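You operate a simulated robot arm through the tools that you are given. There is no shell and no other tool.

You run a simulated two-armed robot. Do the job below in one go: nothing can be reset, and whatever is moved stays where it is left.

## Task
Three name tabs lie on the wrong strips: put each on the strip whose window shows its name.
Fine: strip 8's tape is free to park one.

It is judged by the outcome, as a careful person would: the job done as asked, and still so three seconds after it is handed in. It fails if anything else is knocked over, pushed out of place, dropped, spilled or broken.

## Robot
Two 7-joint arms with two-finger parallel grippers on one trunk that stands fixed in place. Base frame: the origin is at the foot of the trunk, x ahead of it, y to its left, z up; the work surface is at about z = 0.824. Lengths are in m, angles in rad, forces in N, time in s.
The left shoulder is at [0.07, 0.13, 1.137], the right one opposite. With the tool pointing down near the work surface each hand reaches from about 0.22 to 0.52 m from the base axis, measured 20 degrees to its own side. Payload 1.57 kg a hand.
The tool frame of a hand sits at the grasp point between the pads (the TCP): z along the fingers, y along the line on which they close. The tips reach 0.03 m beyond it. The gripper opens to 0.08 m. The fingers are 0.017 m wide and 0.012 m thick; the gripper's body (0.04 by 0.082 m) begins 0.08 m behind the TCP.
Orientation is that of the tool frame in the base frame, as a unit quaternion [x, y, z, w]. With the fingers straight down and closing along the base's y, the tool's x points along the base's -x, its y along +y and its z along -z.

## Interface
- The arms move only by the tool nudge_tool. It takes "left_motion", "right_motion" or both (then of equal length, played together; a hand with none holds still); each is a list of rows, each an object (a shift or turn left out is 0, a gripper value left out holds the last) with "dp": the shift along the tool's x, y, z in m, a list of three; "rotation": the turn, a rotation vector about the tool's x, y, z in rad, a list of three. In form: [{"dp": [x, y, z], "rotation": [rx, ry, rz]}, ...]. A call has 1 to 20 rows; each row shifts and turns the commanded pose from where the row before left it, along the tool's axes as they then stand. "left_gripper" and "right_gripper" are, for a hand that has rows, the closure in counts, from 0 (fully open) to 255 (shut), set as the call begins (left out, the last holds). Each row takes 0.2 s and may step no farther than 0.05 m and 0.15 rad from the row before; otherwise, or with a gripper value out of range, the whole call is refused. Where a pose cannot be reached the arm comes as near as it can. A force on the tool above 40 N (or 10 N above the force at the start of the call, whichever is more), or a blocked arm, ends the call early, and 0.2 s more pass. The fingers move at their own pace (about 0.108 m/s each) and stop on an object; they squeeze with about 21 N. The grip force told is the motor's: it shows also when the fingers shut on nothing. Time passes only in rows, and 0.2 s behind the last, so rows that do not move let the fingers close. The reply holds the time, the measured pose of the TCP, the force on the tool along the base axes, the opening and the grip force, in the units named above and with some noise, with the torque about the TCP (base axes, N m) and any sound that the robot's microphone picked up, and new pictures: "show" is both (left out), scene, wrist or none (wrist: the cameras of the hands that moved).
- Cameras (640 x 400 px; columns grow to the right, rows downward): "scene" is now at [0.1086, 0.0485, 1.3378]; the picture's right is [0.37, -0.93, 0.00], its down [-0.78, -0.31, -0.55] and it looks along [0.51, 0.20, -0.84] (base axes); focal length 333 px, centre (320, 200). "left" rides on the left gripper at [0.072, 0.007, -0.122] in its tool frame; the picture's right is [-0.09, 1.00, 0.00], its down [-0.84, -0.08, -0.54] and it looks along [-0.54, -0.05, 0.84] (tool axes); focal length 238 px, centre (320, 200). "right" rides on the right gripper at [0.072, -0.007, -0.122] in its tool frame; the picture's right is [0.09, 1.00, 0.00], its down [-0.84, 0.08, -0.54] and it looks along [-0.54, 0.05, 0.84] (tool axes); focal length 238 px, centre (320, 200). There is no depth. A picture from a camera that has moved, and an enlarged one, comes with that camera's place and axes in the base frame and with its lens. The place of the scene camera against the robot may be out by one fixed shift of up to 0.025 m in any direction.
- slide_trunk(by): slides the trunk up (or, below 0, down) by that many m; the arms and the scene camera ride with it, the base frame stays. It gives what a move gives, with no picture.
- pan_tilt(pan, tilt): turns the head with the scene camera to pan (to the left, within 1.501 rad either way) and tilt (down, from -0.506 to 1.204), counted from straight ahead of the robot. It gives what a move gives, and a new picture of the scene camera.
- enlarge(camera, box): a new picture of the part [left, top, right, bottom] of that camera's present view, enlarged. No time passes.
- job_done(): hands the job in; it is judged then, once.

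Places have to be worked out from the pictures, the camera data and where the tool is seen. Open the grippers and draw the arms clear of the work before you hand the job in, unless the task says otherwise.

The tools are called after ">>>" by a JSON object that holds its "fn" and its "kwargs". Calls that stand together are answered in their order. nudge_tool: Moves the arms, as the interface text tells. Its arguments: {"type":"object","properties":{"left_motion":{"type":"array"},"left_gripper":{"type":"number"},"right_motion":{"type":"array"},"right_gripper":{"type":"number"},"show":{"type":"string","enum":["both","scene","wrist","none"]}},"required":[]} The other tools are called the same way: slide_trunk (by) slides the trunk up or down; pan_tilt (pan, tilt) turns the head that bears the scene camera; enlarge (camera, box) takes an enlarged picture of a part of a camera's view; job_done () hands the job in.

At the start:

```text
t: 0.0
left_tcp_pos: [0.2888, 0.2402, 1.0401]
left_orientation: [-0.001, 1.0, -0.001, 0.0]
left_wrist_force: [-0.3, 0.1, -0.5]
left_ft_torque: [0.01, -0.01, 0.0]
left_width: 0.08
left_gripper_force: 0.1
right_tcp_pos: [0.3738, -0.0592, 1.0632]
right_orientation: [0.001, 1.0, 0.0, 0.0]
right_wrist_force: [0.1, 0.2, 0.2]
right_ft_torque: [-0.01, 0.02, 0.01]
right_width: 0.08
right_gripper_force: 0.0
trunk travel left (down, up): [-0.775, 0.165]
head pan, tilt: [0.375, 0.99]
```

scene: 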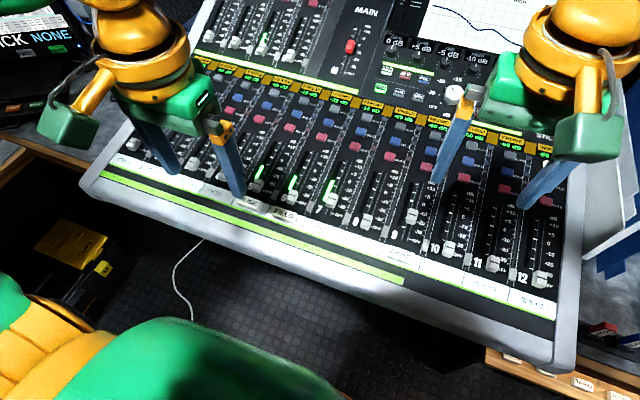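
right: 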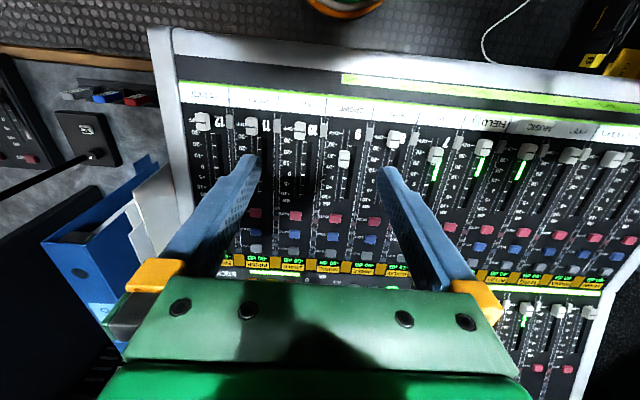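
left: 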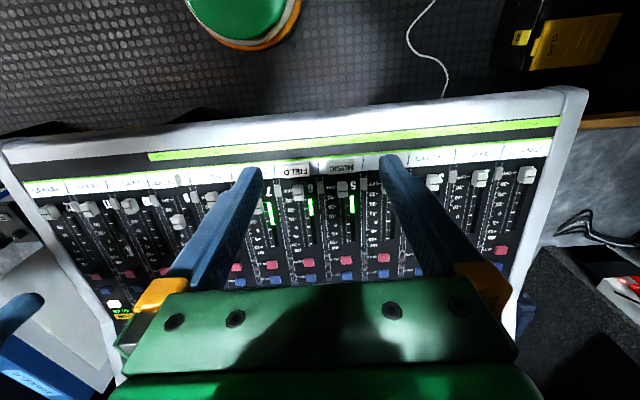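

The pictures show a mixing console with 12 strips and name tabs on the scribble tape near the front edge. I'll enlarge several parts to read the tabs and windows.

>>> {"fn": "enlarge", "kwargs": {"camera": "scene", "box": [80, 120, 340, 280]}}

>>> {"fn": "enlarge", "kwargs": {"camera": "scene", "box": [320, 180, 580, 340]}}

>>> {"fn": "enlarge", "kwargs": {"camera": "scene", "box": [180, 30, 380, 155]}}

>>> {"fn": "enlarge", "kwargs": {"camera": "scene", "box": [370, 60, 570, 185]}}

>>> {"fn": "enlarge", "kwargs": {"camera": "left", "box": [180, 120, 460, 295]}}

```text
2.46 times, centred on (210, 200) of scene
camera zoom: at [0.1086, 0.0485, 1.3378], right [0.37, -0.93, 0.0], down [-0.78, -0.31, -0.55], along [0.51, 0.2, -0.84], focal length 820 px, centre (591, 200)
```

zoom: 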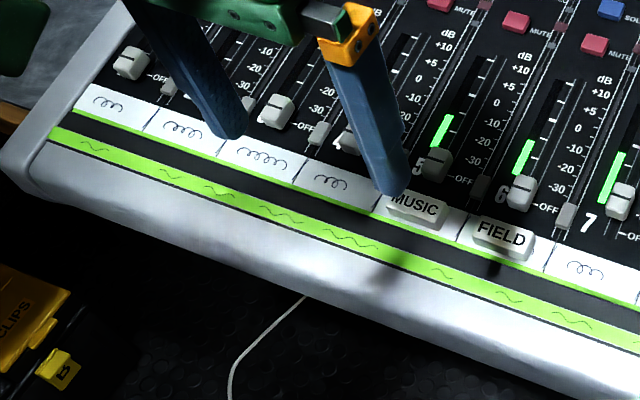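

```text
2.46 times, centred on (450, 260) of scene
camera zoom: at [0.1086, 0.0485, 1.3378], right [0.37, -0.93, 0.0], down [-0.78, -0.31, -0.55], along [0.51, 0.2, -0.84], focal length 820 px, centre (0, 52)
```

zoom: 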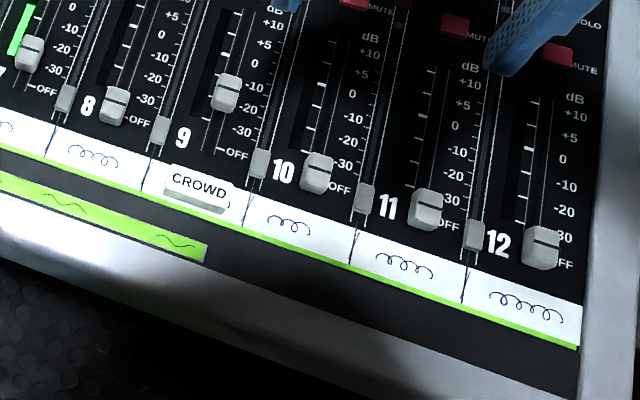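

```text
3.20 times, centred on (280, 92) of scene
camera zoom: at [0.1086, 0.0485, 1.3378], right [0.37, -0.93, 0.0], down [-0.78, -0.31, -0.55], along [0.51, 0.2, -0.84], focal length 1065 px, centre (448, 544)
```

zoom: 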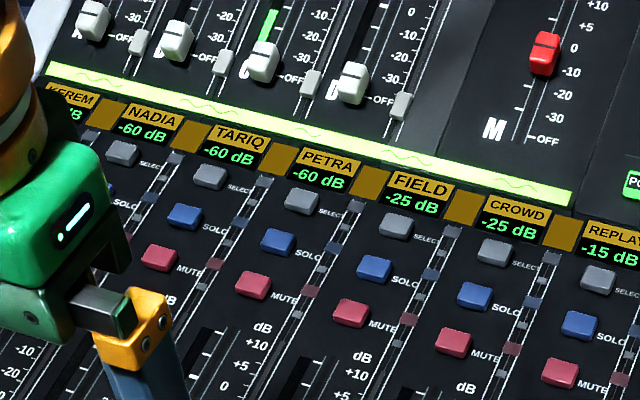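

```text
3.20 times, centred on (470, 122) of scene
camera zoom: at [0.1086, 0.0485, 1.3378], right [0.37, -0.93, 0.0], down [-0.78, -0.31, -0.55], along [0.51, 0.2, -0.84], focal length 1065 px, centre (-160, 448)
```

zoom: 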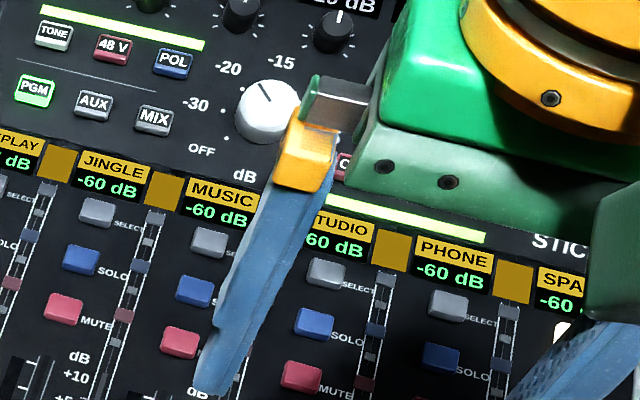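

```text
2.29 times, centred on (320, 208) of left
camera zoom: at [0.2161, 0.2464, 1.1612], right [0.09, 1.0, 0.0], down [0.84, -0.08, 0.54], along [0.54, -0.05, -0.84], focal length 545 px, centre (320, 183)
```

zoom: 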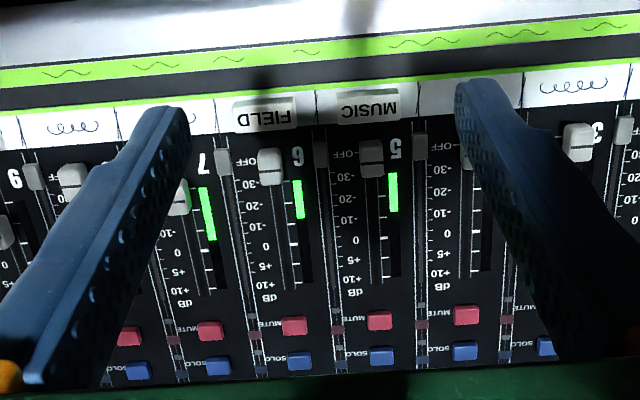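

Windows read 5 FIELD, 6 CROWD, 8 JINGLE and 9 MUSIC. The tabs sit as MUSIC on 5, FIELD on 6 and CROWD on 9. I estimate the MUSIC tab near (0.37, 0.265) and FIELD near (0.37, 0.195). I'll move the right hand aside at height, and lower the left hand partway over those tabs for a second viewpoint.

>>> {"fn": "nudge_tool", "kwargs": {"left_motion": [{"dp": [0.03, 0, 0.03]}, {"dp": [0.03, 0, 0.03]}, {"dp": [0, 0, 0]}], "right_motion": [{"dp": [0, -0.04, -0.02]}, {"dp": [0, -0.04, -0.02]}, {"dp": [0, -0.04, 0]}]}}

>>> {"fn": "enlarge", "kwargs": {"camera": "left", "box": [160, 100, 480, 300]}}

```text
t: 0.8
left_tcp_pos: [0.231, 0.2409, 0.9823]
left_orientation: [-0.002, 1.0, 0.001, 0.0]
left_wrist_force: [-0.3, 0.4, -0.6]
left_ft_torque: [0.0, -0.07, 0.01]
left_width: 0.08
left_gripper_force: 0.1
right_tcp_pos: [0.3745, -0.1818, 1.106]
right_orientation: [0.001, 1.0, 0.001, 0.0]
right_wrist_force: [0.0, -0.4, 0.2]
right_ft_torque: [0.03, -0.01, 0.02]
right_width: 0.0802
right_gripper_force: 0.0
trunk travel left (down, up): [-0.775, 0.165]
head pan, tilt: [0.375, 0.99]
camera scene: at [0.1088, 0.0465, 1.3378], right [0.37, -0.93, 0.0], down [-0.78, -0.3, -0.55], along [0.51, 0.2, -0.84], focal length 333 px, centre (320, 200)
camera right: at [0.302, -0.1879, 1.2268], right [-0.09, 1.0, 0.0], down [0.84, 0.08, 0.54], along [0.54, 0.05, -0.84], focal length 238 px, centre (320, 200)
camera left: at [0.158, 0.2471, 1.1014], right [0.09, 1.0, 0.0], down [0.84, -0.08, 0.54], along [0.54, -0.05, -0.84], focal length 238 px, centre (320, 200)
```

scene: 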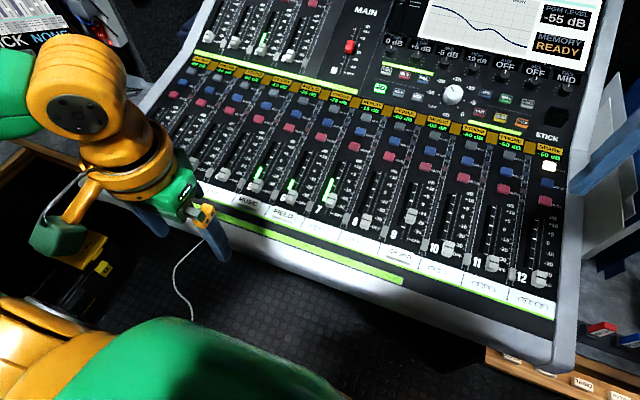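
right: 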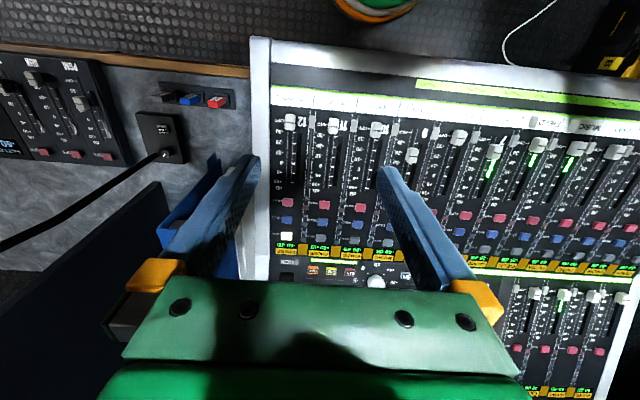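
left: 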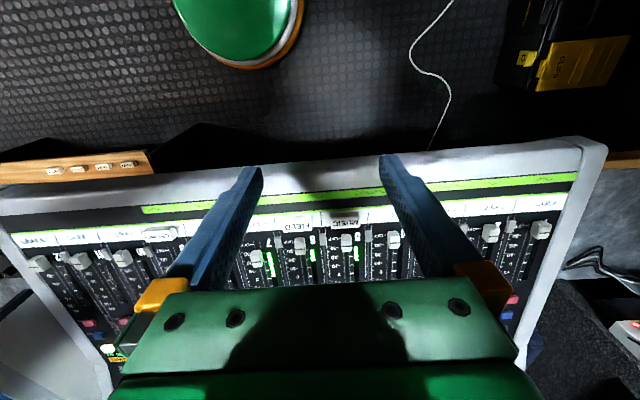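

```text
2.00 times, centred on (320, 200) of left
camera zoom: at [0.158, 0.2471, 1.1014], right [0.09, 1.0, 0.0], down [0.84, -0.08, 0.54], along [0.54, -0.05, -0.84], focal length 477 px, centre (320, 200)
```

zoom: 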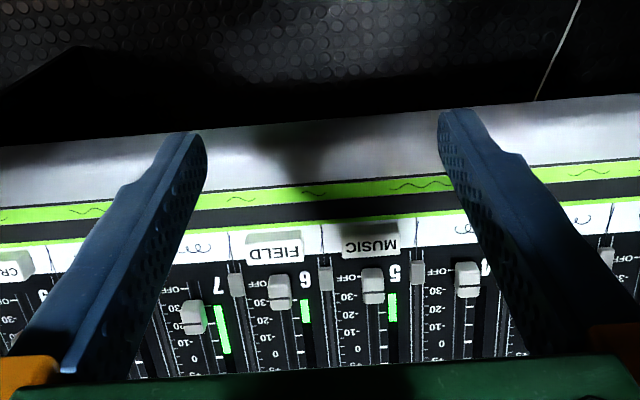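

Stereo puts the MUSIC tab at about (0.376, 0.265, 0.822) and FIELD at about (0.378, 0.193). CROWD is near (0.380, -0.019), giving a strip pitch of about 0.071. I'll retract the right hand and bring the left hand above the MUSIC tab for a close look.

>>> {"fn": "nudge_tool", "kwargs": {"left_motion": [{"dp": [-0.04, 0.008, 0.0]}, {"dp": [-0.04, 0.008, 0.0]}, {"dp": [-0.04, 0.008, 0.02]}, {"dp": [-0.025, 0, 0.02]}, {"dp": [0, 0, 0.01]}, {"dp": [0, 0, 0]}], "right_motion": [{"dp": [0.03, -0.015, -0.01]}, {"dp": [0.03, -0.015, -0.01]}, {"dp": [0.03, -0.015, 0]}, {"dp": [0.03, -0.015, 0]}, {"dp": [0, 0, 0]}, {"dp": [0, 0, 0]}]}}

>>> {"fn": "enlarge", "kwargs": {"camera": "left", "box": [200, 80, 440, 230]}}

>>> {"fn": "enlarge", "kwargs": {"camera": "scene", "box": [160, 120, 400, 270]}}

```text
t: 2.2
left_tcp_pos: [0.3752, 0.2661, 0.9298]
left_orientation: [-0.001, 1.0, 0.0, 0.0]
left_wrist_force: [-0.1, 0.8, -0.6]
left_ft_torque: [-0.04, -0.01, 0.03]
left_width: 0.0799
left_gripper_force: 0.0
right_tcp_pos: [0.2542, -0.2378, 1.1233]
right_orientation: [0.0, 1.0, 0.0, 0.0]
right_wrist_force: [0.2, 0.3, 1.2]
right_ft_torque: [0.0, 0.02, 0.03]
right_width: 0.0798
right_gripper_force: 0.1
trunk travel left (down, up): [-0.775, 0.165]
head pan, tilt: [0.375, 0.99]
camera scene: at [0.1089, 0.0489, 1.3378], right [0.37, -0.93, 0.0], down [-0.78, -0.31, -0.55], along [0.51, 0.2, -0.84], focal length 333 px, centre (320, 200)
camera right: at [0.1826, -0.245, 1.2469], right [-0.09, 1.0, 0.0], down [0.84, 0.08, 0.54], along [0.54, 0.05, -0.84], focal length 238 px, centre (320, 200)
camera left: at [0.3025, 0.2717, 1.0508], right [0.09, 1.0, 0.0], down [0.84, -0.08, 0.54], along [0.54, -0.05, -0.84], focal length 238 px, centre (320, 200)
```

scene: 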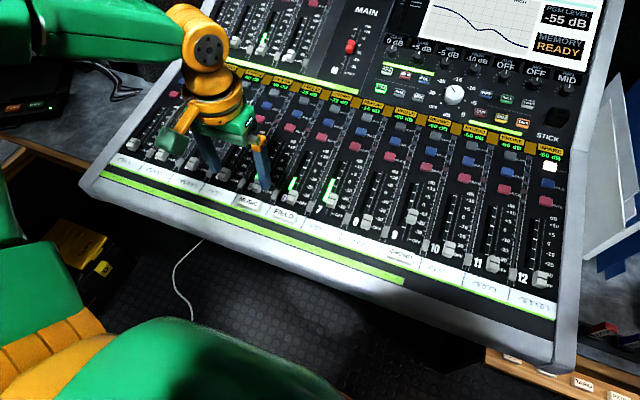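
right: 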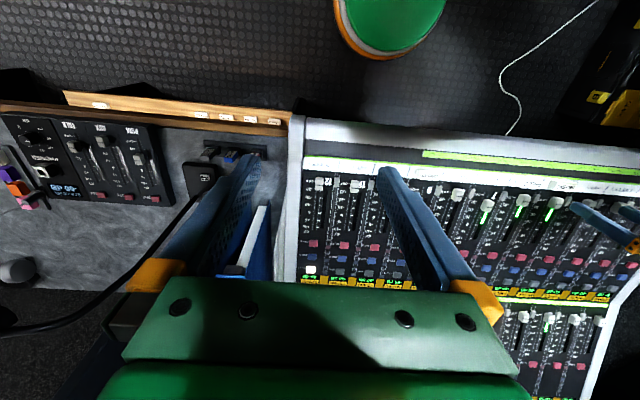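
left: 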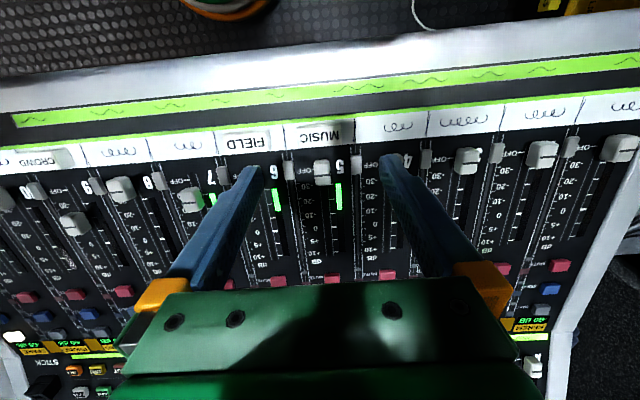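

```text
2.67 times, centred on (320, 155) of left
camera zoom: at [0.3025, 0.2717, 1.0508], right [0.09, 1.0, 0.0], down [0.84, -0.08, 0.54], along [0.54, -0.05, -0.84], focal length 636 px, centre (320, 320)
```

zoom: 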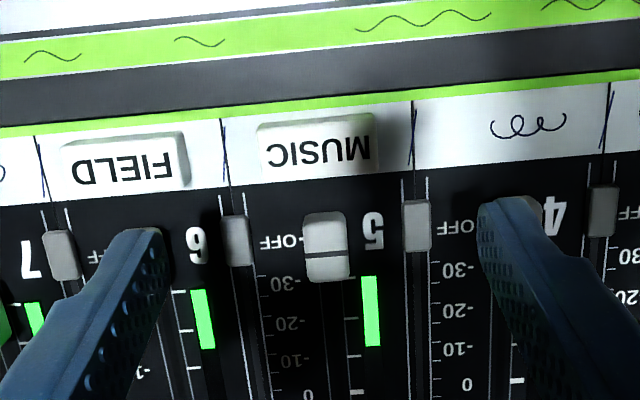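

```text
2.67 times, centred on (280, 195) of scene
camera zoom: at [0.1089, 0.0489, 1.3378], right [0.37, -0.93, 0.0], down [-0.78, -0.31, -0.55], along [0.51, 0.2, -0.84], focal length 888 px, centre (427, 213)
```

zoom: 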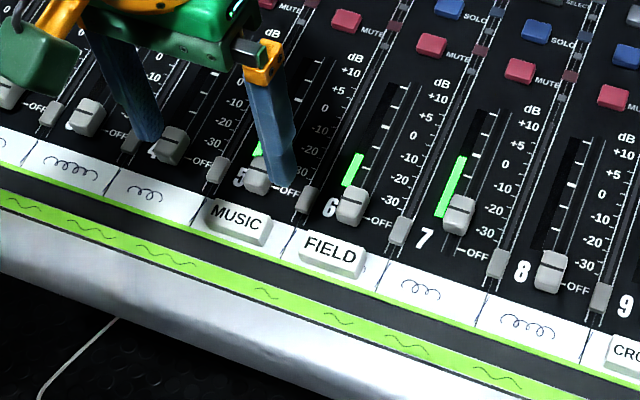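

This close view puts MUSIC at about (0.373, 0.264) and FIELD at about (0.373, 0.194), with tops near z 0.826. Each tab is about 0.041 by 0.02 m, and the rows run parallel to y. Next I'll move the left hand at this height to strip 9 (CROWD) and measure it there.

>>> {"fn": "nudge_tool", "kwargs": {"left_motion": [{"dp": [0, -0.04, 0]}, {"dp": [0, -0.048, 0]}, {"dp": [0, -0.048, 0]}, {"dp": [0, -0.048, 0]}, {"dp": [0, -0.048, 0]}, {"dp": [0, -0.048, 0]}, {"dp": [0, 0, 0]}]}}

>>> {"fn": "enlarge", "kwargs": {"camera": "left", "box": [200, 80, 440, 230]}}

>>> {"fn": "enlarge", "kwargs": {"camera": "scene", "box": [270, 150, 510, 300]}}

```text
t: 3.8
left_tcp_pos: [0.3271, 0.1006, 0.9555]
left_orientation: [-0.001, 1.0, -0.001, 0.001]
left_wrist_force: [0.5, -0.1, 0.1]
left_ft_torque: [-0.02, -0.01, 0.01]
left_width: 0.0799
left_gripper_force: 0.1
left hand out of reach, approached as far as the arm can: row 3, 4, 5, 6
right_tcp_pos: [0.2537, -0.238, 1.1248]
right_orientation: [0.0, 1.0, 0.0, 0.0]
right_wrist_force: [0.4, 0.1, 0.5]
right_ft_torque: [-0.02, -0.01, -0.01]
right_width: 0.08
right_gripper_force: 0.0
trunk travel left (down, up): [-0.775, 0.165]
head pan, tilt: [0.375, 0.99]
camera scene: at [0.1085, 0.0486, 1.3378], right [0.37, -0.93, 0.0], down [-0.78, -0.31, -0.55], along [0.51, 0.2, -0.84], focal length 333 px, centre (320, 200)
camera left: at [0.2547, 0.1069, 1.0768], right [0.09, 1.0, 0.0], down [0.84, -0.08, 0.54], along [0.54, -0.05, -0.84], focal length 238 px, centre (320, 200)
```

scene: 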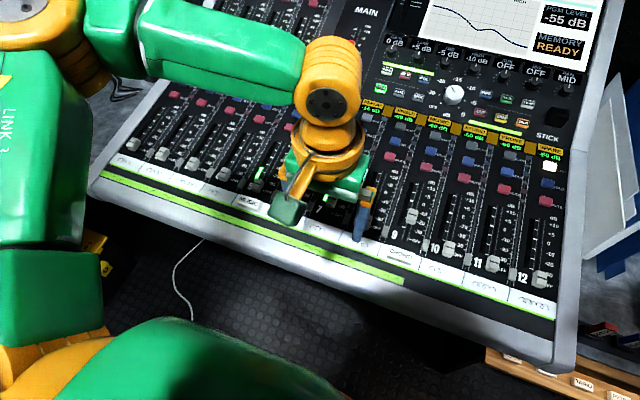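
left: 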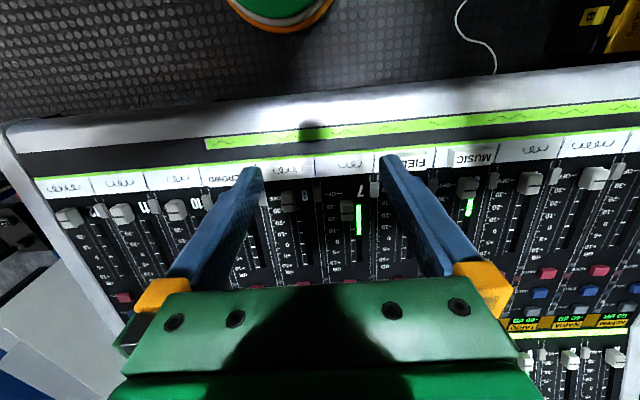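

```text
2.67 times, centred on (320, 155) of left
camera zoom: at [0.2547, 0.1069, 1.0768], right [0.09, 1.0, 0.0], down [0.84, -0.08, 0.54], along [0.54, -0.05, -0.84], focal length 636 px, centre (320, 320)
```

zoom: 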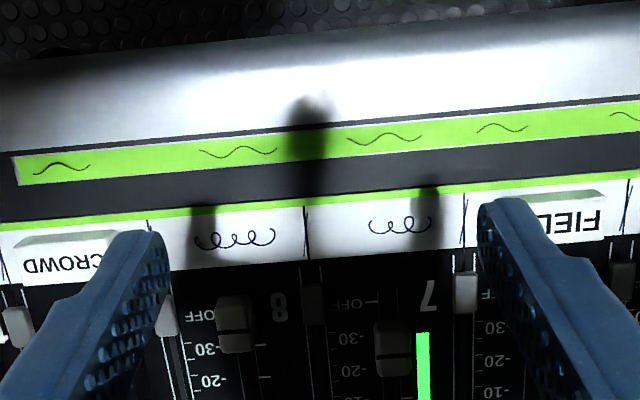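

```text
2.67 times, centred on (390, 225) of scene
camera zoom: at [0.1085, 0.0486, 1.3378], right [0.37, -0.93, 0.0], down [-0.78, -0.31, -0.55], along [0.51, 0.2, -0.84], focal length 888 px, centre (133, 133)
```

zoom: 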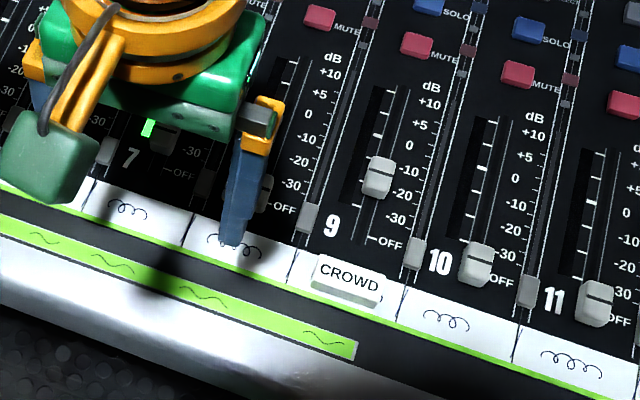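

The left hand stopped near (0.327, 0.10), at a reach limit going right. The tape dividers put the row at x ≈ 0.374, with strip centres at 5: 0.264, 6: 0.194, 8: 0.054 and 9: -0.017. I'll bring the left hand back toward strip 6 and see how far left the right hand can reach at height.

>>> {"fn": "nudge_tool", "kwargs": {"left_motion": [{"dp": [0, 0.04, 0]}, {"dp": [0, 0.04, 0]}, {"dp": [0, 0.04, 0]}, {"dp": [0, 0.04, 0]}, {"dp": [0, 0, 0]}, {"dp": [0, 0, 0]}], "right_motion": [{"dp": [-0.03, 0.04, 0.02]}, {"dp": [-0.03, 0.04, 0.04]}, {"dp": [-0.03, 0.04, 0.04]}, {"dp": [-0.03, 0.04, 0.03]}, {"dp": [0, 0.04, 0.03]}, {"dp": [0, 0.02, 0]}]}}

```text
refused: row 1 steps farther than a row can; nothing moved
```

That call was refused because a step was too long. I'll send the same move in smaller steps.

>>> {"fn": "nudge_tool", "kwargs": {"left_motion": [{"dp": [0, 0.04, 0]}, {"dp": [0, 0.04, 0]}, {"dp": [0, 0.04, 0]}, {"dp": [0, 0, 0]}, {"dp": [0, 0, 0]}, {"dp": [0, 0, 0]}, {"dp": [0, 0, 0]}], "right_motion": [{"dp": [-0.02, 0.03, 0.02]}, {"dp": [-0.02, 0.03, 0.02]}, {"dp": [-0.02, 0.03, 0.025]}, {"dp": [-0.02, 0.03, 0.025]}, {"dp": [-0.02, 0.03, 0.025]}, {"dp": [-0.02, 0.03, 0.025]}, {"dp": [0, 0, 0]}]}}

```text
t: 5.4
left_tcp_pos: [0.3247, 0.2189, 0.9535]
left_orientation: [0.0, 1.0, 0.0, 0.0]
left_wrist_force: [-0.6, -0.2, -0.8]
left_ft_torque: [0.02, 0.0, 0.0]
left_width: 0.0799
left_gripper_force: 0.0
right_tcp_pos: [0.3738, -0.0609, 0.9863]
right_orientation: [0.001, 1.0, 0.001, 0.0]
right_wrist_force: [0.3, -0.6, 0.3]
right_ft_torque: [0.01, -0.02, 0.01]
right_width: 0.0799
right_gripper_force: 0.0
trunk travel left (down, up): [-0.775, 0.165]
head pan, tilt: [0.375, 0.99]
camera scene: at [0.1083, 0.0479, 1.3378], right [0.37, -0.93, 0.0], down [-0.78, -0.31, -0.55], along [0.51, 0.2, -0.84], focal length 333 px, centre (320, 200)
camera right: at [0.3009, -0.0685, 1.1088], right [-0.09, 1.0, 0.0], down [0.84, 0.08, 0.54], along [0.54, 0.05, -0.84], focal length 238 px, centre (320, 200)
camera left: at [0.2529, 0.2248, 1.0754], right [0.09, 1.0, 0.0], down [0.84, -0.08, 0.54], along [0.54, -0.05, -0.84], focal length 238 px, centre (320, 200)
```

scene: 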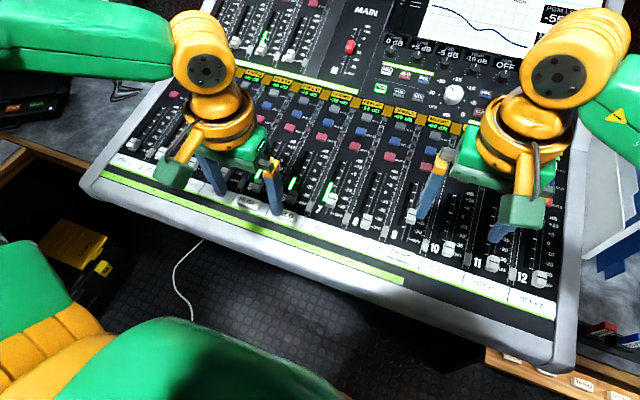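
right: 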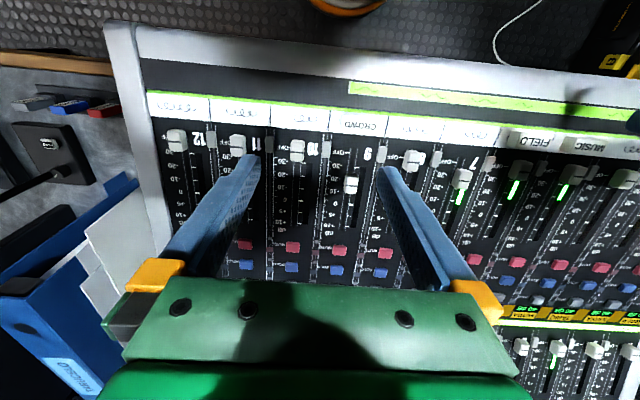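
left: 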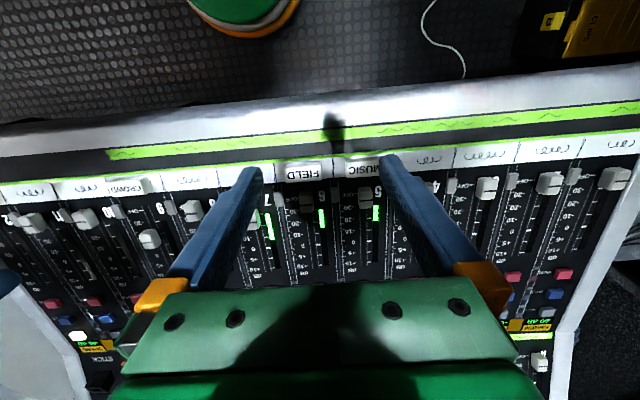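

The right hand reached (0.374, -0.061, 0.986) with no trouble. I'll carry it on past strip 9 toward strip 8, and move the left hand a little farther left to keep the hands apart.

>>> {"fn": "nudge_tool", "kwargs": {"left_motion": [{"dp": [0, 0.03, 0]}, {"dp": [0, 0.02, 0]}, {"dp": [0, 0, 0]}, {"dp": [0, 0, 0]}], "right_motion": [{"dp": [0, 0.03, 0.03]}, {"dp": [0, 0.03, 0.02]}, {"dp": [0, 0.04, 0]}, {"dp": [0, 0, 0]}]}}

>>> {"fn": "enlarge", "kwargs": {"camera": "right", "box": [200, 80, 440, 230]}}

```text
t: 6.4
left_tcp_pos: [0.3253, 0.2678, 0.954]
left_orientation: [-0.001, 1.0, -0.001, 0.0]
left_wrist_force: [-0.3, 0.4, 0.4]
left_ft_torque: [0.05, 0.0, 0.02]
left_width: 0.08
left_gripper_force: 0.0
right_tcp_pos: [0.3735, 0.0395, 0.9329]
right_orientation: [-0.001, 1.0, 0.0, 0.0]
right_wrist_force: [0.0, 0.5, 0.6]
right_ft_torque: [0.02, -0.01, -0.01]
right_width: 0.0801
right_gripper_force: 0.1
trunk travel left (down, up): [-0.775, 0.165]
head pan, tilt: [0.375, 0.99]
camera scene: at [0.1087, 0.0482, 1.3378], right [0.37, -0.93, 0.0], down [-0.78, -0.31, -0.55], along [0.51, 0.2, -0.84], focal length 333 px, centre (320, 200)
camera right: at [0.3013, 0.0316, 1.0548], right [-0.09, 1.0, 0.0], down [0.84, 0.08, 0.54], along [0.54, 0.05, -0.84], focal length 238 px, centre (320, 200)
camera left: at [0.2536, 0.2743, 1.0755], right [0.09, 1.0, 0.0], down [0.84, -0.08, 0.54], along [0.54, -0.05, -0.84], focal length 238 px, centre (320, 200)
```

scene: 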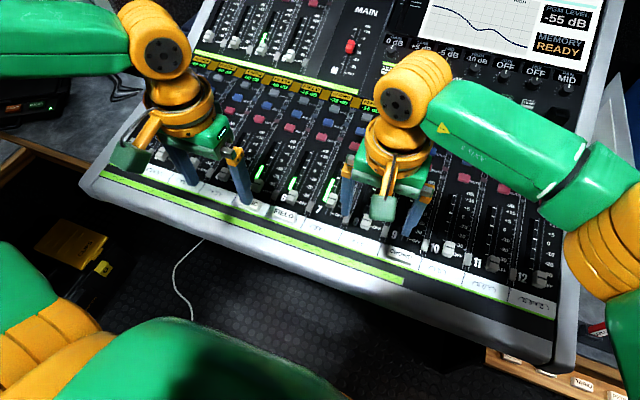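
right: 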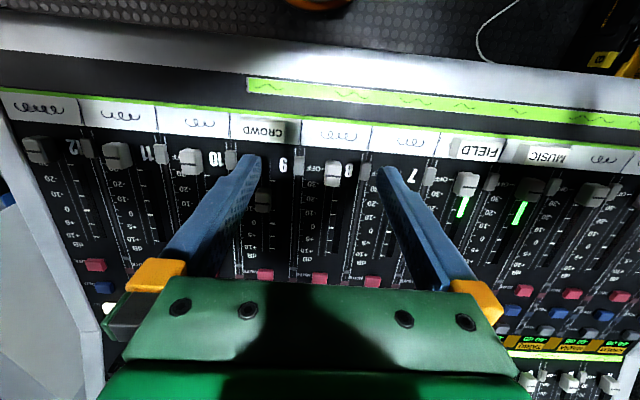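
left: 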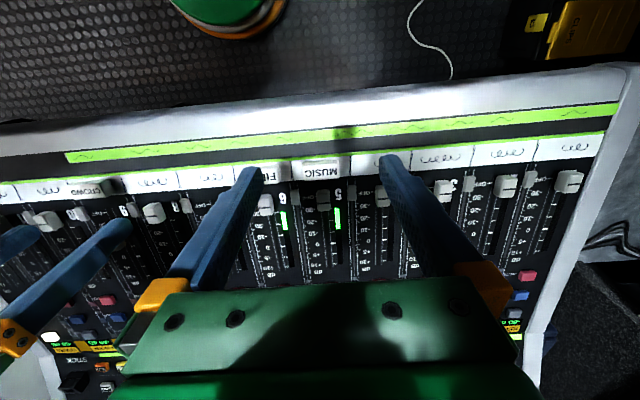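

```text
2.67 times, centred on (320, 155) of right
camera zoom: at [0.3013, 0.0316, 1.0548], right [-0.09, 1.0, 0.0], down [0.84, 0.08, 0.54], along [0.54, 0.05, -0.84], focal length 636 px, centre (320, 320)
```

zoom: 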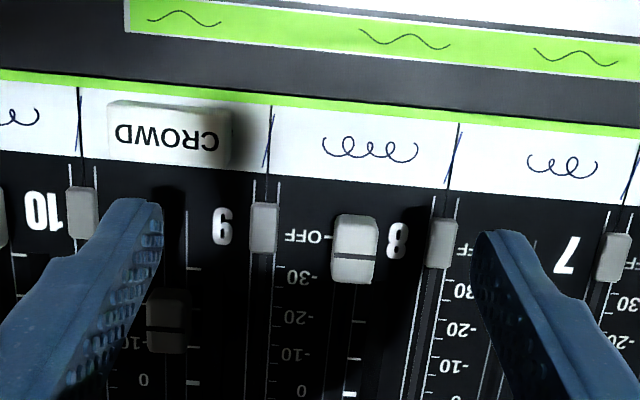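

The right hand reaches strip 8 fine. From here the CROWD tab is clearly visible on strip 9. I'll withdraw the left hand up and left, then test whether the right hand can reach strips 6 and 5 at this height, which would let one arm do the whole job.

>>> {"fn": "nudge_tool", "kwargs": {"left_motion": [{"dp": [0.02, 0.03, -0.03]}, {"dp": [0.02, 0.03, -0.03]}, {"dp": [0.02, 0.03, -0.03]}, {"dp": [0.02, 0.03, -0.03]}, {"dp": [0, 0.03, 0]}, {"dp": [0, 0, 0]}], "right_motion": [{"dp": [0, 0, 0]}, {"dp": [0, 0.02, 0]}, {"dp": [0, 0.035, 0]}, {"dp": [0, 0.035, 0]}, {"dp": [0, 0.035, 0]}, {"dp": [0, 0.03, 0]}]}}

```text
t: 7.8
left_tcp_pos: [0.2473, 0.4184, 1.0764]
left_orientation: [-0.001, 1.0, -0.001, 0.0]
left_wrist_force: [-0.1, 0.2, -0.4]
left_ft_torque: [-0.01, 0.0, 0.06]
left_width: 0.0801
left_gripper_force: 0.1
right_tcp_pos: [0.3631, 0.1038, 0.9273]
right_orientation: [0.002, 1.0, 0.001, 0.001]
right_wrist_force: [-0.2, -0.2, -0.2]
right_ft_torque: [0.0, 0.01, 0.0]
right_width: 0.0801
right_gripper_force: 0.1
right hand out of reach, approached as far as the arm can: row 4, 5, 6
trunk travel left (down, up): [-0.775, 0.165]
head pan, tilt: [0.375, 0.99]
camera scene: at [0.1087, 0.0493, 1.3378], right [0.37, -0.93, 0.0], down [-0.78, -0.31, -0.55], along [0.51, 0.2, -0.84], focal length 333 px, centre (320, 200)
camera right: at [0.29, 0.0958, 1.0489], right [-0.09, 1.0, 0.0], down [0.84, 0.07, 0.54], along [0.54, 0.05, -0.84], focal length 238 px, centre (320, 200)
camera left: at [0.1754, 0.4247, 1.198], right [0.09, 1.0, 0.0], down [0.84, -0.08, 0.54], along [0.54, -0.05, -0.84], focal length 238 px, centre (320, 200)
```

scene: 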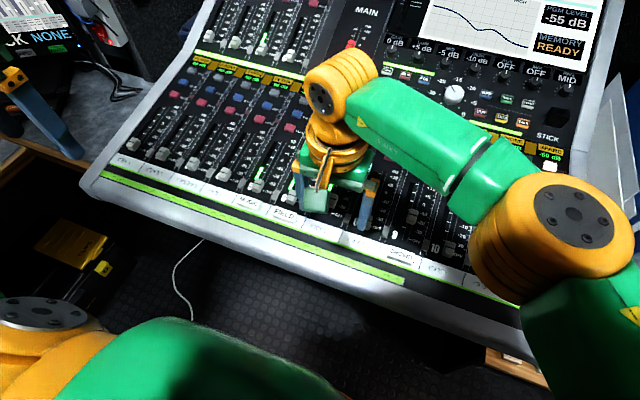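
right: 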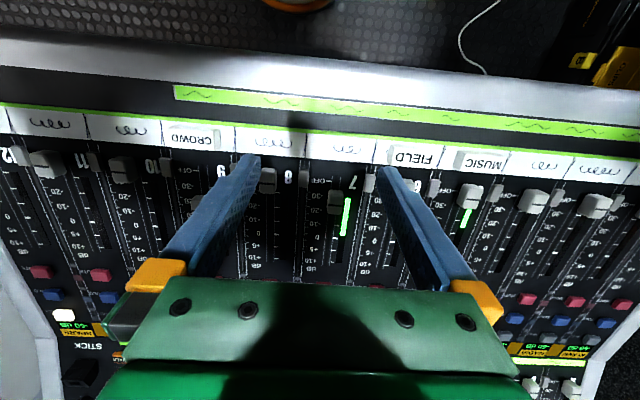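
left: 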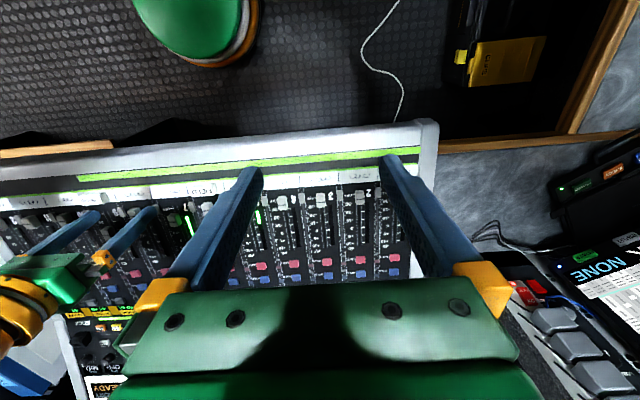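

The right hand stops at about y 0.11, so it can serve strips 8 and 9 but not 6 or 5. The left hand's earlier limit looks like a matter of arm posture. I'll withdraw the right hand and bring the left to strip 8 along a high diagonal path to see if it can reach there.

>>> {"fn": "nudge_tool", "kwargs": {"right_motion": [{"dp": [0.0, -0.04, -0.025]}, {"dp": [0.0, -0.04, -0.025]}, {"dp": [0.0, -0.04, -0.025]}, {"dp": [0.02, -0.04, -0.02]}, {"dp": [0.02, -0.04, -0.02]}, {"dp": [0.02, -0.04, -0.02]}, {"dp": [0.02, -0.04, -0.02]}, {"dp": [0.02, -0.04, 0]}, {"dp": [0, 0, 0]}], "left_motion": [{"dp": [0, 0, 0]}, {"dp": [0, 0, 0]}, {"dp": [0, 0, 0]}, {"dp": [-0.015, -0.045, 0]}, {"dp": [-0.015, -0.045, 0]}, {"dp": [-0.015, -0.045, 0]}, {"dp": [-0.015, -0.045, 0]}, {"dp": [-0.015, -0.045, 0]}, {"dp": [0, 0, 0]}]}}

>>> {"fn": "nudge_tool", "kwargs": {"left_motion": [{"dp": [-0.02, -0.045, 0]}, {"dp": [-0.02, -0.045, 0]}, {"dp": [-0.01, -0.045, 0]}, {"dp": [0, 0, 0]}]}}

```text
t: 9.8
left_tcp_pos: [0.3213, 0.1954, 1.0788]
left_orientation: [-0.001, 1.0, 0.0, -0.001]
left_wrist_force: [0.6, 0.2, -0.6]
left_ft_torque: [-0.01, -0.03, -0.02]
left_width: 0.0805
left_gripper_force: 0.1
right_tcp_pos: [0.263, -0.2157, 1.0817]
right_orientation: [0.0, 1.0, 0.0, 0.0]
right_wrist_force: [-0.1, 0.5, -0.3]
right_ft_torque: [-0.02, 0.01, 0.03]
right_width: 0.0799
right_gripper_force: 0.0
trunk travel left (down, up): [-0.775, 0.165]
head pan, tilt: [0.375, 0.99]
camera scene: at [0.1089, 0.05, 1.3377], right [0.37, -0.93, 0.0], down [-0.78, -0.31, -0.55], along [0.51, 0.2, -0.84], focal length 333 px, centre (320, 200)
camera right: at [0.1895, -0.2234, 1.2042], right [-0.09, 1.0, 0.0], down [0.84, 0.08, 0.54], along [0.54, 0.05, -0.84], focal length 238 px, centre (320, 200)
camera left: at [0.2487, 0.2009, 1.1998], right [0.09, 1.0, 0.0], down [0.84, -0.07, 0.54], along [0.54, -0.05, -0.84], focal length 238 px, centre (320, 200)
```

scene: 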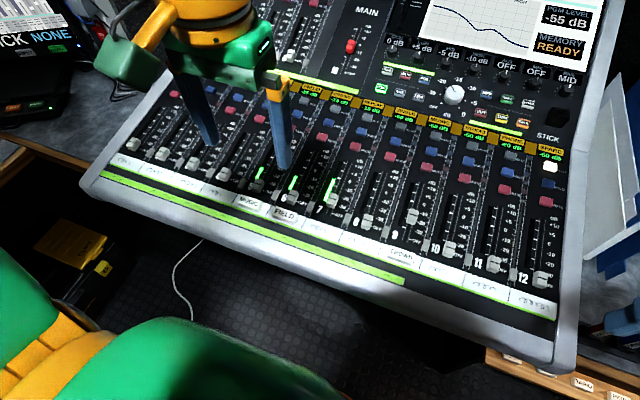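
right: 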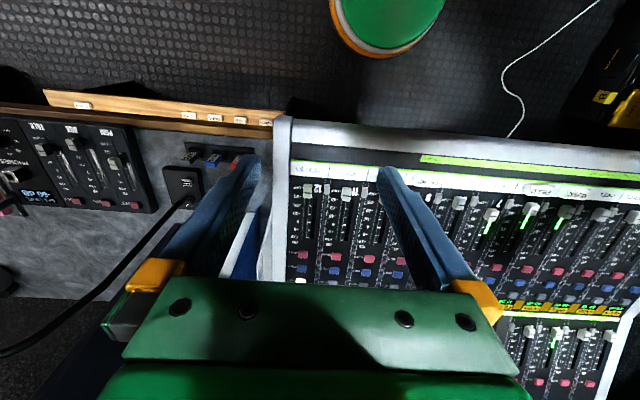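
left: 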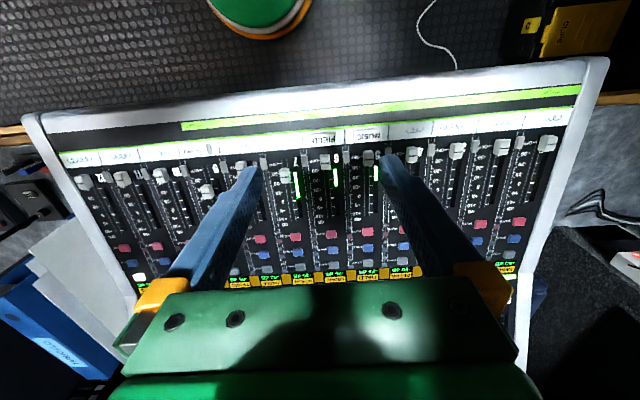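

```text
t: 10.8
left_tcp_pos: [0.3476, 0.1186, 1.0773]
left_orientation: [-0.003, 1.0, -0.001, 0.001]
left_wrist_force: [0.2, -0.7, -0.1]
left_ft_torque: [0.04, 0.0, -0.02]
left_width: 0.0798
left_gripper_force: 0.1
left hand out of reach, approached as far as the arm can: row 2, 3
right_tcp_pos: [0.2623, -0.2182, 1.081]
right_orientation: [0.0, 1.0, 0.001, -0.001]
right_wrist_force: [-0.1, -0.5, 0.3]
right_ft_torque: [0.0, 0.02, -0.02]
right_width: 0.08
right_gripper_force: 0.0
trunk travel left (down, up): [-0.775, 0.165]
head pan, tilt: [0.375, 0.99]
camera scene: at [0.1086, 0.0476, 1.3378], right [0.37, -0.93, 0.0], down [-0.78, -0.31, -0.55], along [0.51, 0.2, -0.84], focal length 333 px, centre (320, 200)
camera left: at [0.2754, 0.125, 1.1985], right [0.09, 1.0, 0.0], down [0.84, -0.07, 0.54], along [0.54, -0.05, -0.84], focal length 238 px, centre (320, 200)
```

scene: 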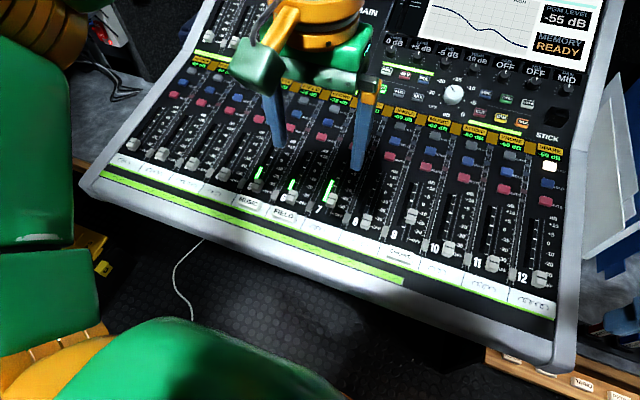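
left: 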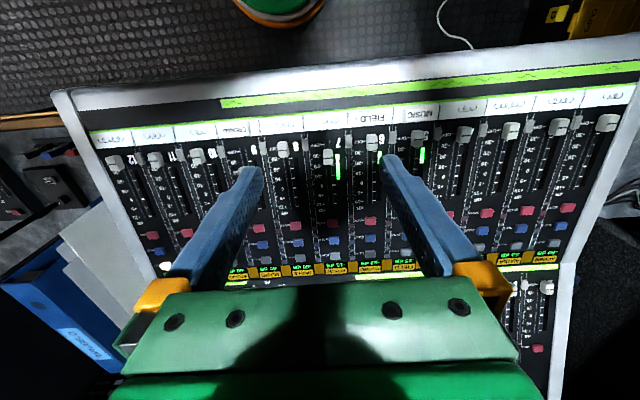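

The left hand stops again near y ≈ 0.12, even up high, so a joint limit is likely (elbow or wrist swivel). While clear of everything, I'll yaw the tool clockwise a little and see if that frees motion to the right.

>>> {"fn": "nudge_tool", "kwargs": {"left_motion": [{"rotation": [0, 0, 0.12]}, {"rotation": [0, 0, 0.12]}, {"rotation": [0, 0, 0.12]}, {"dp": [-0.014, -0.037, 0]}, {"dp": [-0.014, -0.037, 0]}, {"dp": [0, 0, 0]}], "show": "scene"}}

```text
t: 12.2
left_tcp_pos: [0.3471, 0.1185, 1.0745]
left_orientation: [0.176, 0.984, -0.002, 0.0]
left_wrist_force: [-0.3, 0.4, -0.1]
left_ft_torque: [0.01, 0.03, -0.02]
left_width: 0.0802
left_gripper_force: 0.1
left hand out of reach, approached as far as the arm can: row 4, 5
right_tcp_pos: [0.2616, -0.2168, 1.0812]
right_orientation: [0.0, 1.0, 0.0, 0.0]
right_wrist_force: [-1.1, -0.6, -0.4]
right_ft_torque: [-0.01, 0.01, -0.03]
right_width: 0.0802
right_gripper_force: 0.1
trunk travel left (down, up): [-0.775, 0.165]
head pan, tilt: [0.375, 0.99]
camera scene: at [0.1087, 0.0484, 1.3378], right [0.37, -0.93, 0.0], down [-0.78, -0.31, -0.55], along [0.51, 0.2, -0.84], focal length 333 px, centre (320, 200)
```

scene: 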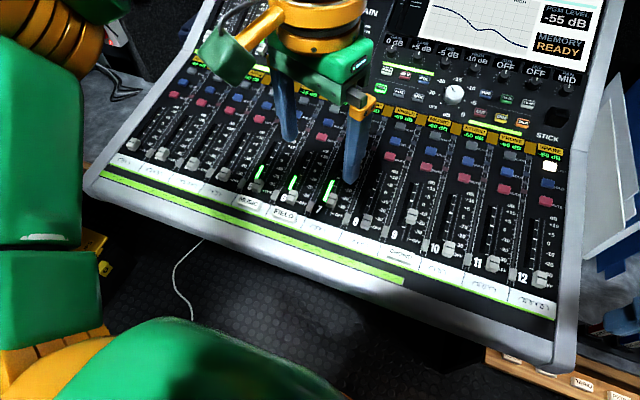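

The yaw turned freely but the arm still won't go right, so the limit is at the shoulder or elbow. I'll turn the head to look at the postures of both arms.

>>> {"fn": "pan_tilt", "kwargs": {"pan": 1.0, "tilt": 0.7}}

>>> {"fn": "pan_tilt", "kwargs": {"pan": -1.0, "tilt": 0.7}}

```text
t: 13.2
left_tcp_pos: [0.3476, 0.1178, 1.074]
left_orientation: [0.176, 0.984, -0.002, 0.002]
left_wrist_force: [-0.7, 0.0, 2.0]
left_ft_torque: [0.01, -0.01, -0.01]
left_width: 0.08
left_gripper_force: 0.2
right_tcp_pos: [0.2616, -0.2178, 1.0814]
right_orientation: [0.0, 1.0, 0.0, 0.0]
right_wrist_force: [0.2, 0.1, 0.2]
right_ft_torque: [0.0, -0.02, 0.02]
right_width: 0.08
right_gripper_force: 0.1
trunk travel left (down, up): [-0.775, 0.165]
head pan, tilt: [1.0, 0.7]
camera scene: at [0.0891, 0.094, 1.3604], right [0.84, -0.54, 0.0], down [-0.35, -0.54, -0.76], along [0.41, 0.64, -0.64], focal length 333 px, centre (320, 200)
```

scene: 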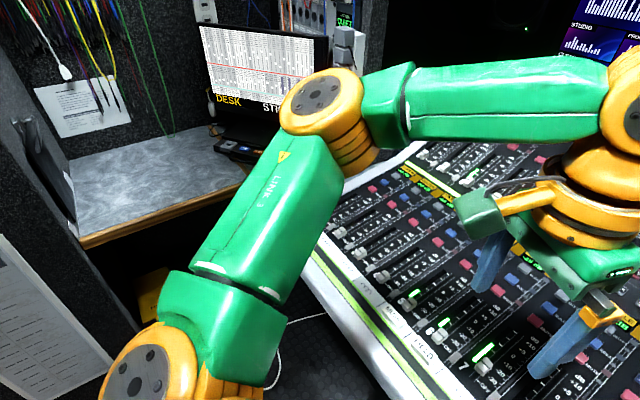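

```text
t: 15.2
left_tcp_pos: [0.3464, 0.1172, 1.074]
left_orientation: [0.176, 0.984, -0.002, 0.001]
left_wrist_force: [-0.1, -0.5, -0.2]
left_ft_torque: [0.01, -0.04, 0.03]
left_width: 0.0799
left_gripper_force: 0.0
right_tcp_pos: [0.2614, -0.2165, 1.0818]
right_orientation: [0.0, 1.0, -0.001, 0.0]
right_wrist_force: [0.9, 0.5, -0.2]
right_ft_torque: [0.01, -0.02, -0.02]
right_width: 0.0801
right_gripper_force: 0.0
trunk travel left (down, up): [-0.775, 0.165]
head pan, tilt: [-1.0, 0.7]
camera scene: at [0.0891, -0.0488, 1.3604], right [-0.84, -0.54, 0.0], down [-0.35, 0.54, -0.76], along [0.41, -0.64, -0.64], focal length 333 px, centre (320, 200)
```

scene: 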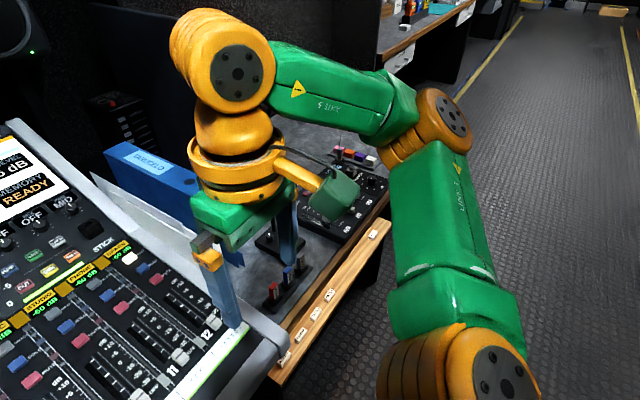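

Both arms are in mirrored, elbow-out postures with no visible obstruction. I'll undo the yaw, extend the left arm forward at this safe height to straighten the elbow, and then sweep right.

>>> {"fn": "nudge_tool", "kwargs": {"left_motion": [{"rotation": [0, 0, -0.12]}, {"rotation": [0, 0, -0.12]}, {"rotation": [0, 0, -0.12]}, {"dp": [0, 0.03, 0]}, {"dp": [-0.04, 0, 0.01]}, {"dp": [-0.04, 0, 0.01]}, {"dp": [-0.03, 0, 0]}, {"dp": [0, -0.04, 0]}, {"dp": [0, -0.04, 0]}, {"dp": [0, -0.04, 0]}, {"dp": [0, -0.03, 0]}, {"dp": [0, 0, 0]}], "show": "none"}}

>>> {"fn": "pan_tilt", "kwargs": {"pan": 0.375, "tilt": 0.99}}

```text
t: 17.8
left_tcp_pos: [0.3523, 0.1102, 1.0269]
left_orientation: [0.0, 1.0, -0.001, 0.001]
left_wrist_force: [0.0, -0.6, 0.4]
left_ft_torque: [0.01, -0.01, -0.04]
left_width: 0.08
left_gripper_force: 0.0
left hand out of reach, approached as far as the arm can: row 6, 7, 8, 9, 10, 11
right_tcp_pos: [0.2608, -0.216, 1.0821]
right_orientation: [0.0, 1.0, 0.0, 0.0]
right_wrist_force: [1.0, 0.1, 0.2]
right_ft_torque: [-0.05, -0.02, -0.03]
right_width: 0.0801
right_gripper_force: 0.0
trunk travel left (down, up): [-0.775, 0.165]
head pan, tilt: [-1.0, 0.7]
```

```text
t: 19.3
left_tcp_pos: [0.3534, 0.1103, 1.0274]
left_orientation: [-0.001, 1.0, -0.001, 0.001]
left_wrist_force: [-0.8, 0.2, -0.3]
left_ft_torque: [-0.01, 0.0, -0.02]
left_width: 0.0799
left_gripper_force: 0.0
right_tcp_pos: [0.2619, -0.2166, 1.0816]
right_orientation: [0.0, 1.0, 0.0, 0.0]
right_wrist_force: [-0.2, 0.7, -0.1]
right_ft_torque: [0.01, -0.03, 0.0]
right_width: 0.08
right_gripper_force: 0.0
trunk travel left (down, up): [-0.775, 0.165]
head pan, tilt: [0.375, 0.99]
camera scene: at [0.1086, 0.0483, 1.3378], right [0.37, -0.93, 0.0], down [-0.78, -0.31, -0.55], along [0.51, 0.2, -0.84], focal length 333 px, centre (320, 200)
```

scene: 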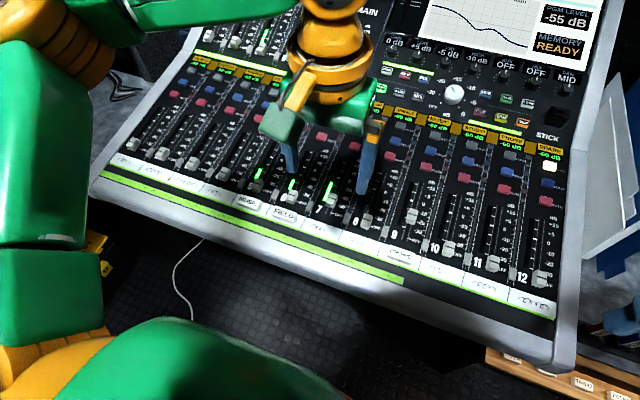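

The boundary still cuts in near (0.39, 0.14), even though the stated reach goes out to 0.52 m, so the elbow swivel must be in a poor state. I'll go out left, extend forward there, and then sweep right at extension to re-seat the elbow.

>>> {"fn": "nudge_tool", "kwargs": {"left_motion": [{"dp": [0, 0.045, 0]}, {"dp": [0, 0.045, 0]}, {"dp": [0, 0.045, 0]}, {"dp": [-0.04, 0, 0.01]}, {"dp": [-0.04, 0, 0.01]}, {"dp": [-0.03, 0, 0.01]}, {"dp": [-0.02, 0, 0.01]}, {"dp": [0, 0, 0]}], "show": "none"}}

>>> {"fn": "nudge_tool", "kwargs": {"left_motion": [{"dp": [0, -0.03, 0]}, {"dp": [0, -0.03, 0]}, {"dp": [0, -0.03, 0]}, {"dp": [0, 0, 0]}], "show": "scene"}}

```text
t: 21.1
left_tcp_pos: [0.452, 0.2495, 0.9883]
left_orientation: [-0.001, 1.0, 0.0, 0.001]
left_wrist_force: [0.1, -0.1, -0.3]
left_ft_torque: [0.04, -0.02, 0.0]
left_width: 0.0799
left_gripper_force: 0.1
left hand out of reach, approached as far as the arm can: row 6, 7
right_tcp_pos: [0.2613, -0.2176, 1.0814]
right_orientation: [0.0, 1.0, 0.0, -0.001]
right_wrist_force: [-0.3, -0.6, -0.3]
right_ft_torque: [-0.01, -0.04, -0.03]
right_width: 0.0803
right_gripper_force: 0.2
trunk travel left (down, up): [-0.775, 0.165]
head pan, tilt: [0.375, 0.99]
```

```text
t: 22.1
left_tcp_pos: [0.4228, 0.1739, 0.9862]
left_orientation: [-0.001, 1.0, 0.0, 0.002]
left_wrist_force: [0.2, 0.9, -0.4]
left_ft_torque: [-0.02, 0.01, 0.02]
left_width: 0.0799
left_gripper_force: 0.0
left hand out of reach, approached as far as the arm can: row 1, 2, 3
right_tcp_pos: [0.2616, -0.2173, 1.0825]
right_orientation: [0.0, 1.0, 0.0, 0.0]
right_wrist_force: [0.2, -0.1, 0.0]
right_ft_torque: [-0.01, 0.01, -0.02]
right_width: 0.08
right_gripper_force: 0.1
trunk travel left (down, up): [-0.775, 0.165]
head pan, tilt: [0.375, 0.99]
camera scene: at [0.1086, 0.0486, 1.3377], right [0.37, -0.93, 0.0], down [-0.78, -0.31, -0.55], along [0.51, 0.2, -0.84], focal length 333 px, centre (320, 200)
```

scene: 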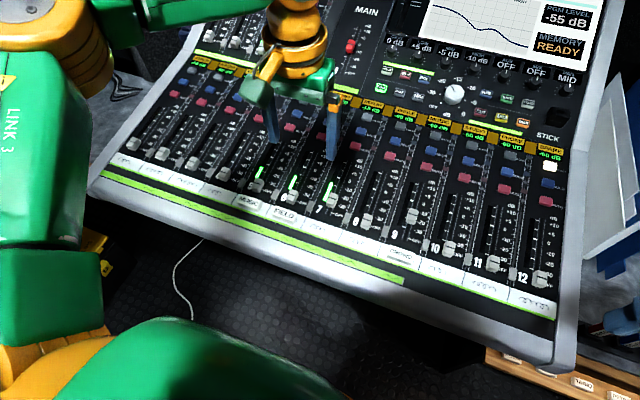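

The boundary points lie on a circle around a fixed elbow near (0.2, 0.35), so the left upper arm is stuck outward with the elbow raised. I'll raise the trunk to change the shoulder-to-wrist geometry, then try the left reach again.

>>> {"fn": "slide_trunk", "kwargs": {"by": 0.1}}

>>> {"fn": "nudge_tool", "kwargs": {"left_motion": [{"dp": [0.025, 0, 0.02]}, {"dp": [0.025, 0, 0.03]}, {"dp": [0, -0.03, 0.03]}, {"dp": [0, -0.03, 0.02]}, {"dp": [0, -0.03, 0]}, {"dp": [0, -0.03, 0]}, {"dp": [0, 0, 0]}], "show": "scene"}}

```text
t: 23.4
left_tcp_pos: [0.4216, 0.1749, 1.0883]
left_orientation: [0.0, 1.0, -0.001, 0.001]
left_wrist_force: [-0.1, 0.6, -0.1]
left_ft_torque: [-0.01, -0.03, 0.02]
left_width: 0.0802
left_gripper_force: 0.0
right_tcp_pos: [0.2631, -0.2176, 1.1819]
right_orientation: [0.0, 1.0, 0.0, 0.0]
right_wrist_force: [0.2, 0.2, 0.8]
right_ft_torque: [0.02, -0.02, -0.02]
right_width: 0.08
right_gripper_force: 0.0
trunk travel left (down, up): [-0.875, 0.065]
head pan, tilt: [0.375, 0.99]
```

```text
t: 25.0
left_tcp_pos: [0.3388, 0.1188, 1.0152]
left_orientation: [-0.001, 1.0, -0.002, 0.003]
left_wrist_force: [-0.2, 0.2, 1.0]
left_ft_torque: [0.0, -0.01, 0.01]
left_width: 0.0798
left_gripper_force: 0.2
left hand out of reach, approached as far as the arm can: row 4, 5, 6
right_tcp_pos: [0.2625, -0.2173, 1.182]
right_orientation: [0.0, 1.0, 0.0, 0.001]
right_wrist_force: [0.1, -0.1, -0.6]
right_ft_torque: [-0.03, -0.05, 0.04]
right_width: 0.0801
right_gripper_force: 0.1
trunk travel left (down, up): [-0.875, 0.065]
head pan, tilt: [0.375, 0.99]
camera scene: at [0.109, 0.0485, 1.4377], right [0.37, -0.93, 0.0], down [-0.78, -0.31, -0.55], along [0.51, 0.2, -0.84], focal length 333 px, centre (320, 200)
```

scene: 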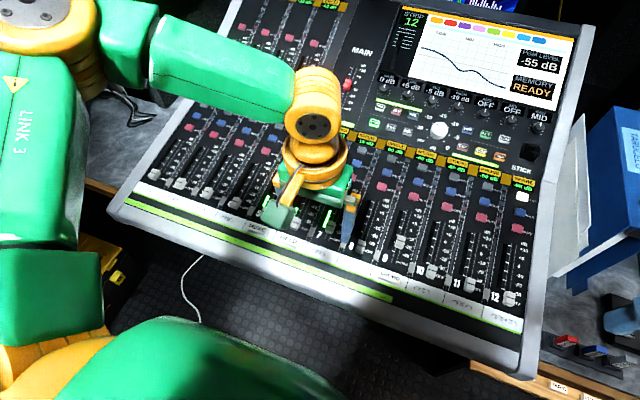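

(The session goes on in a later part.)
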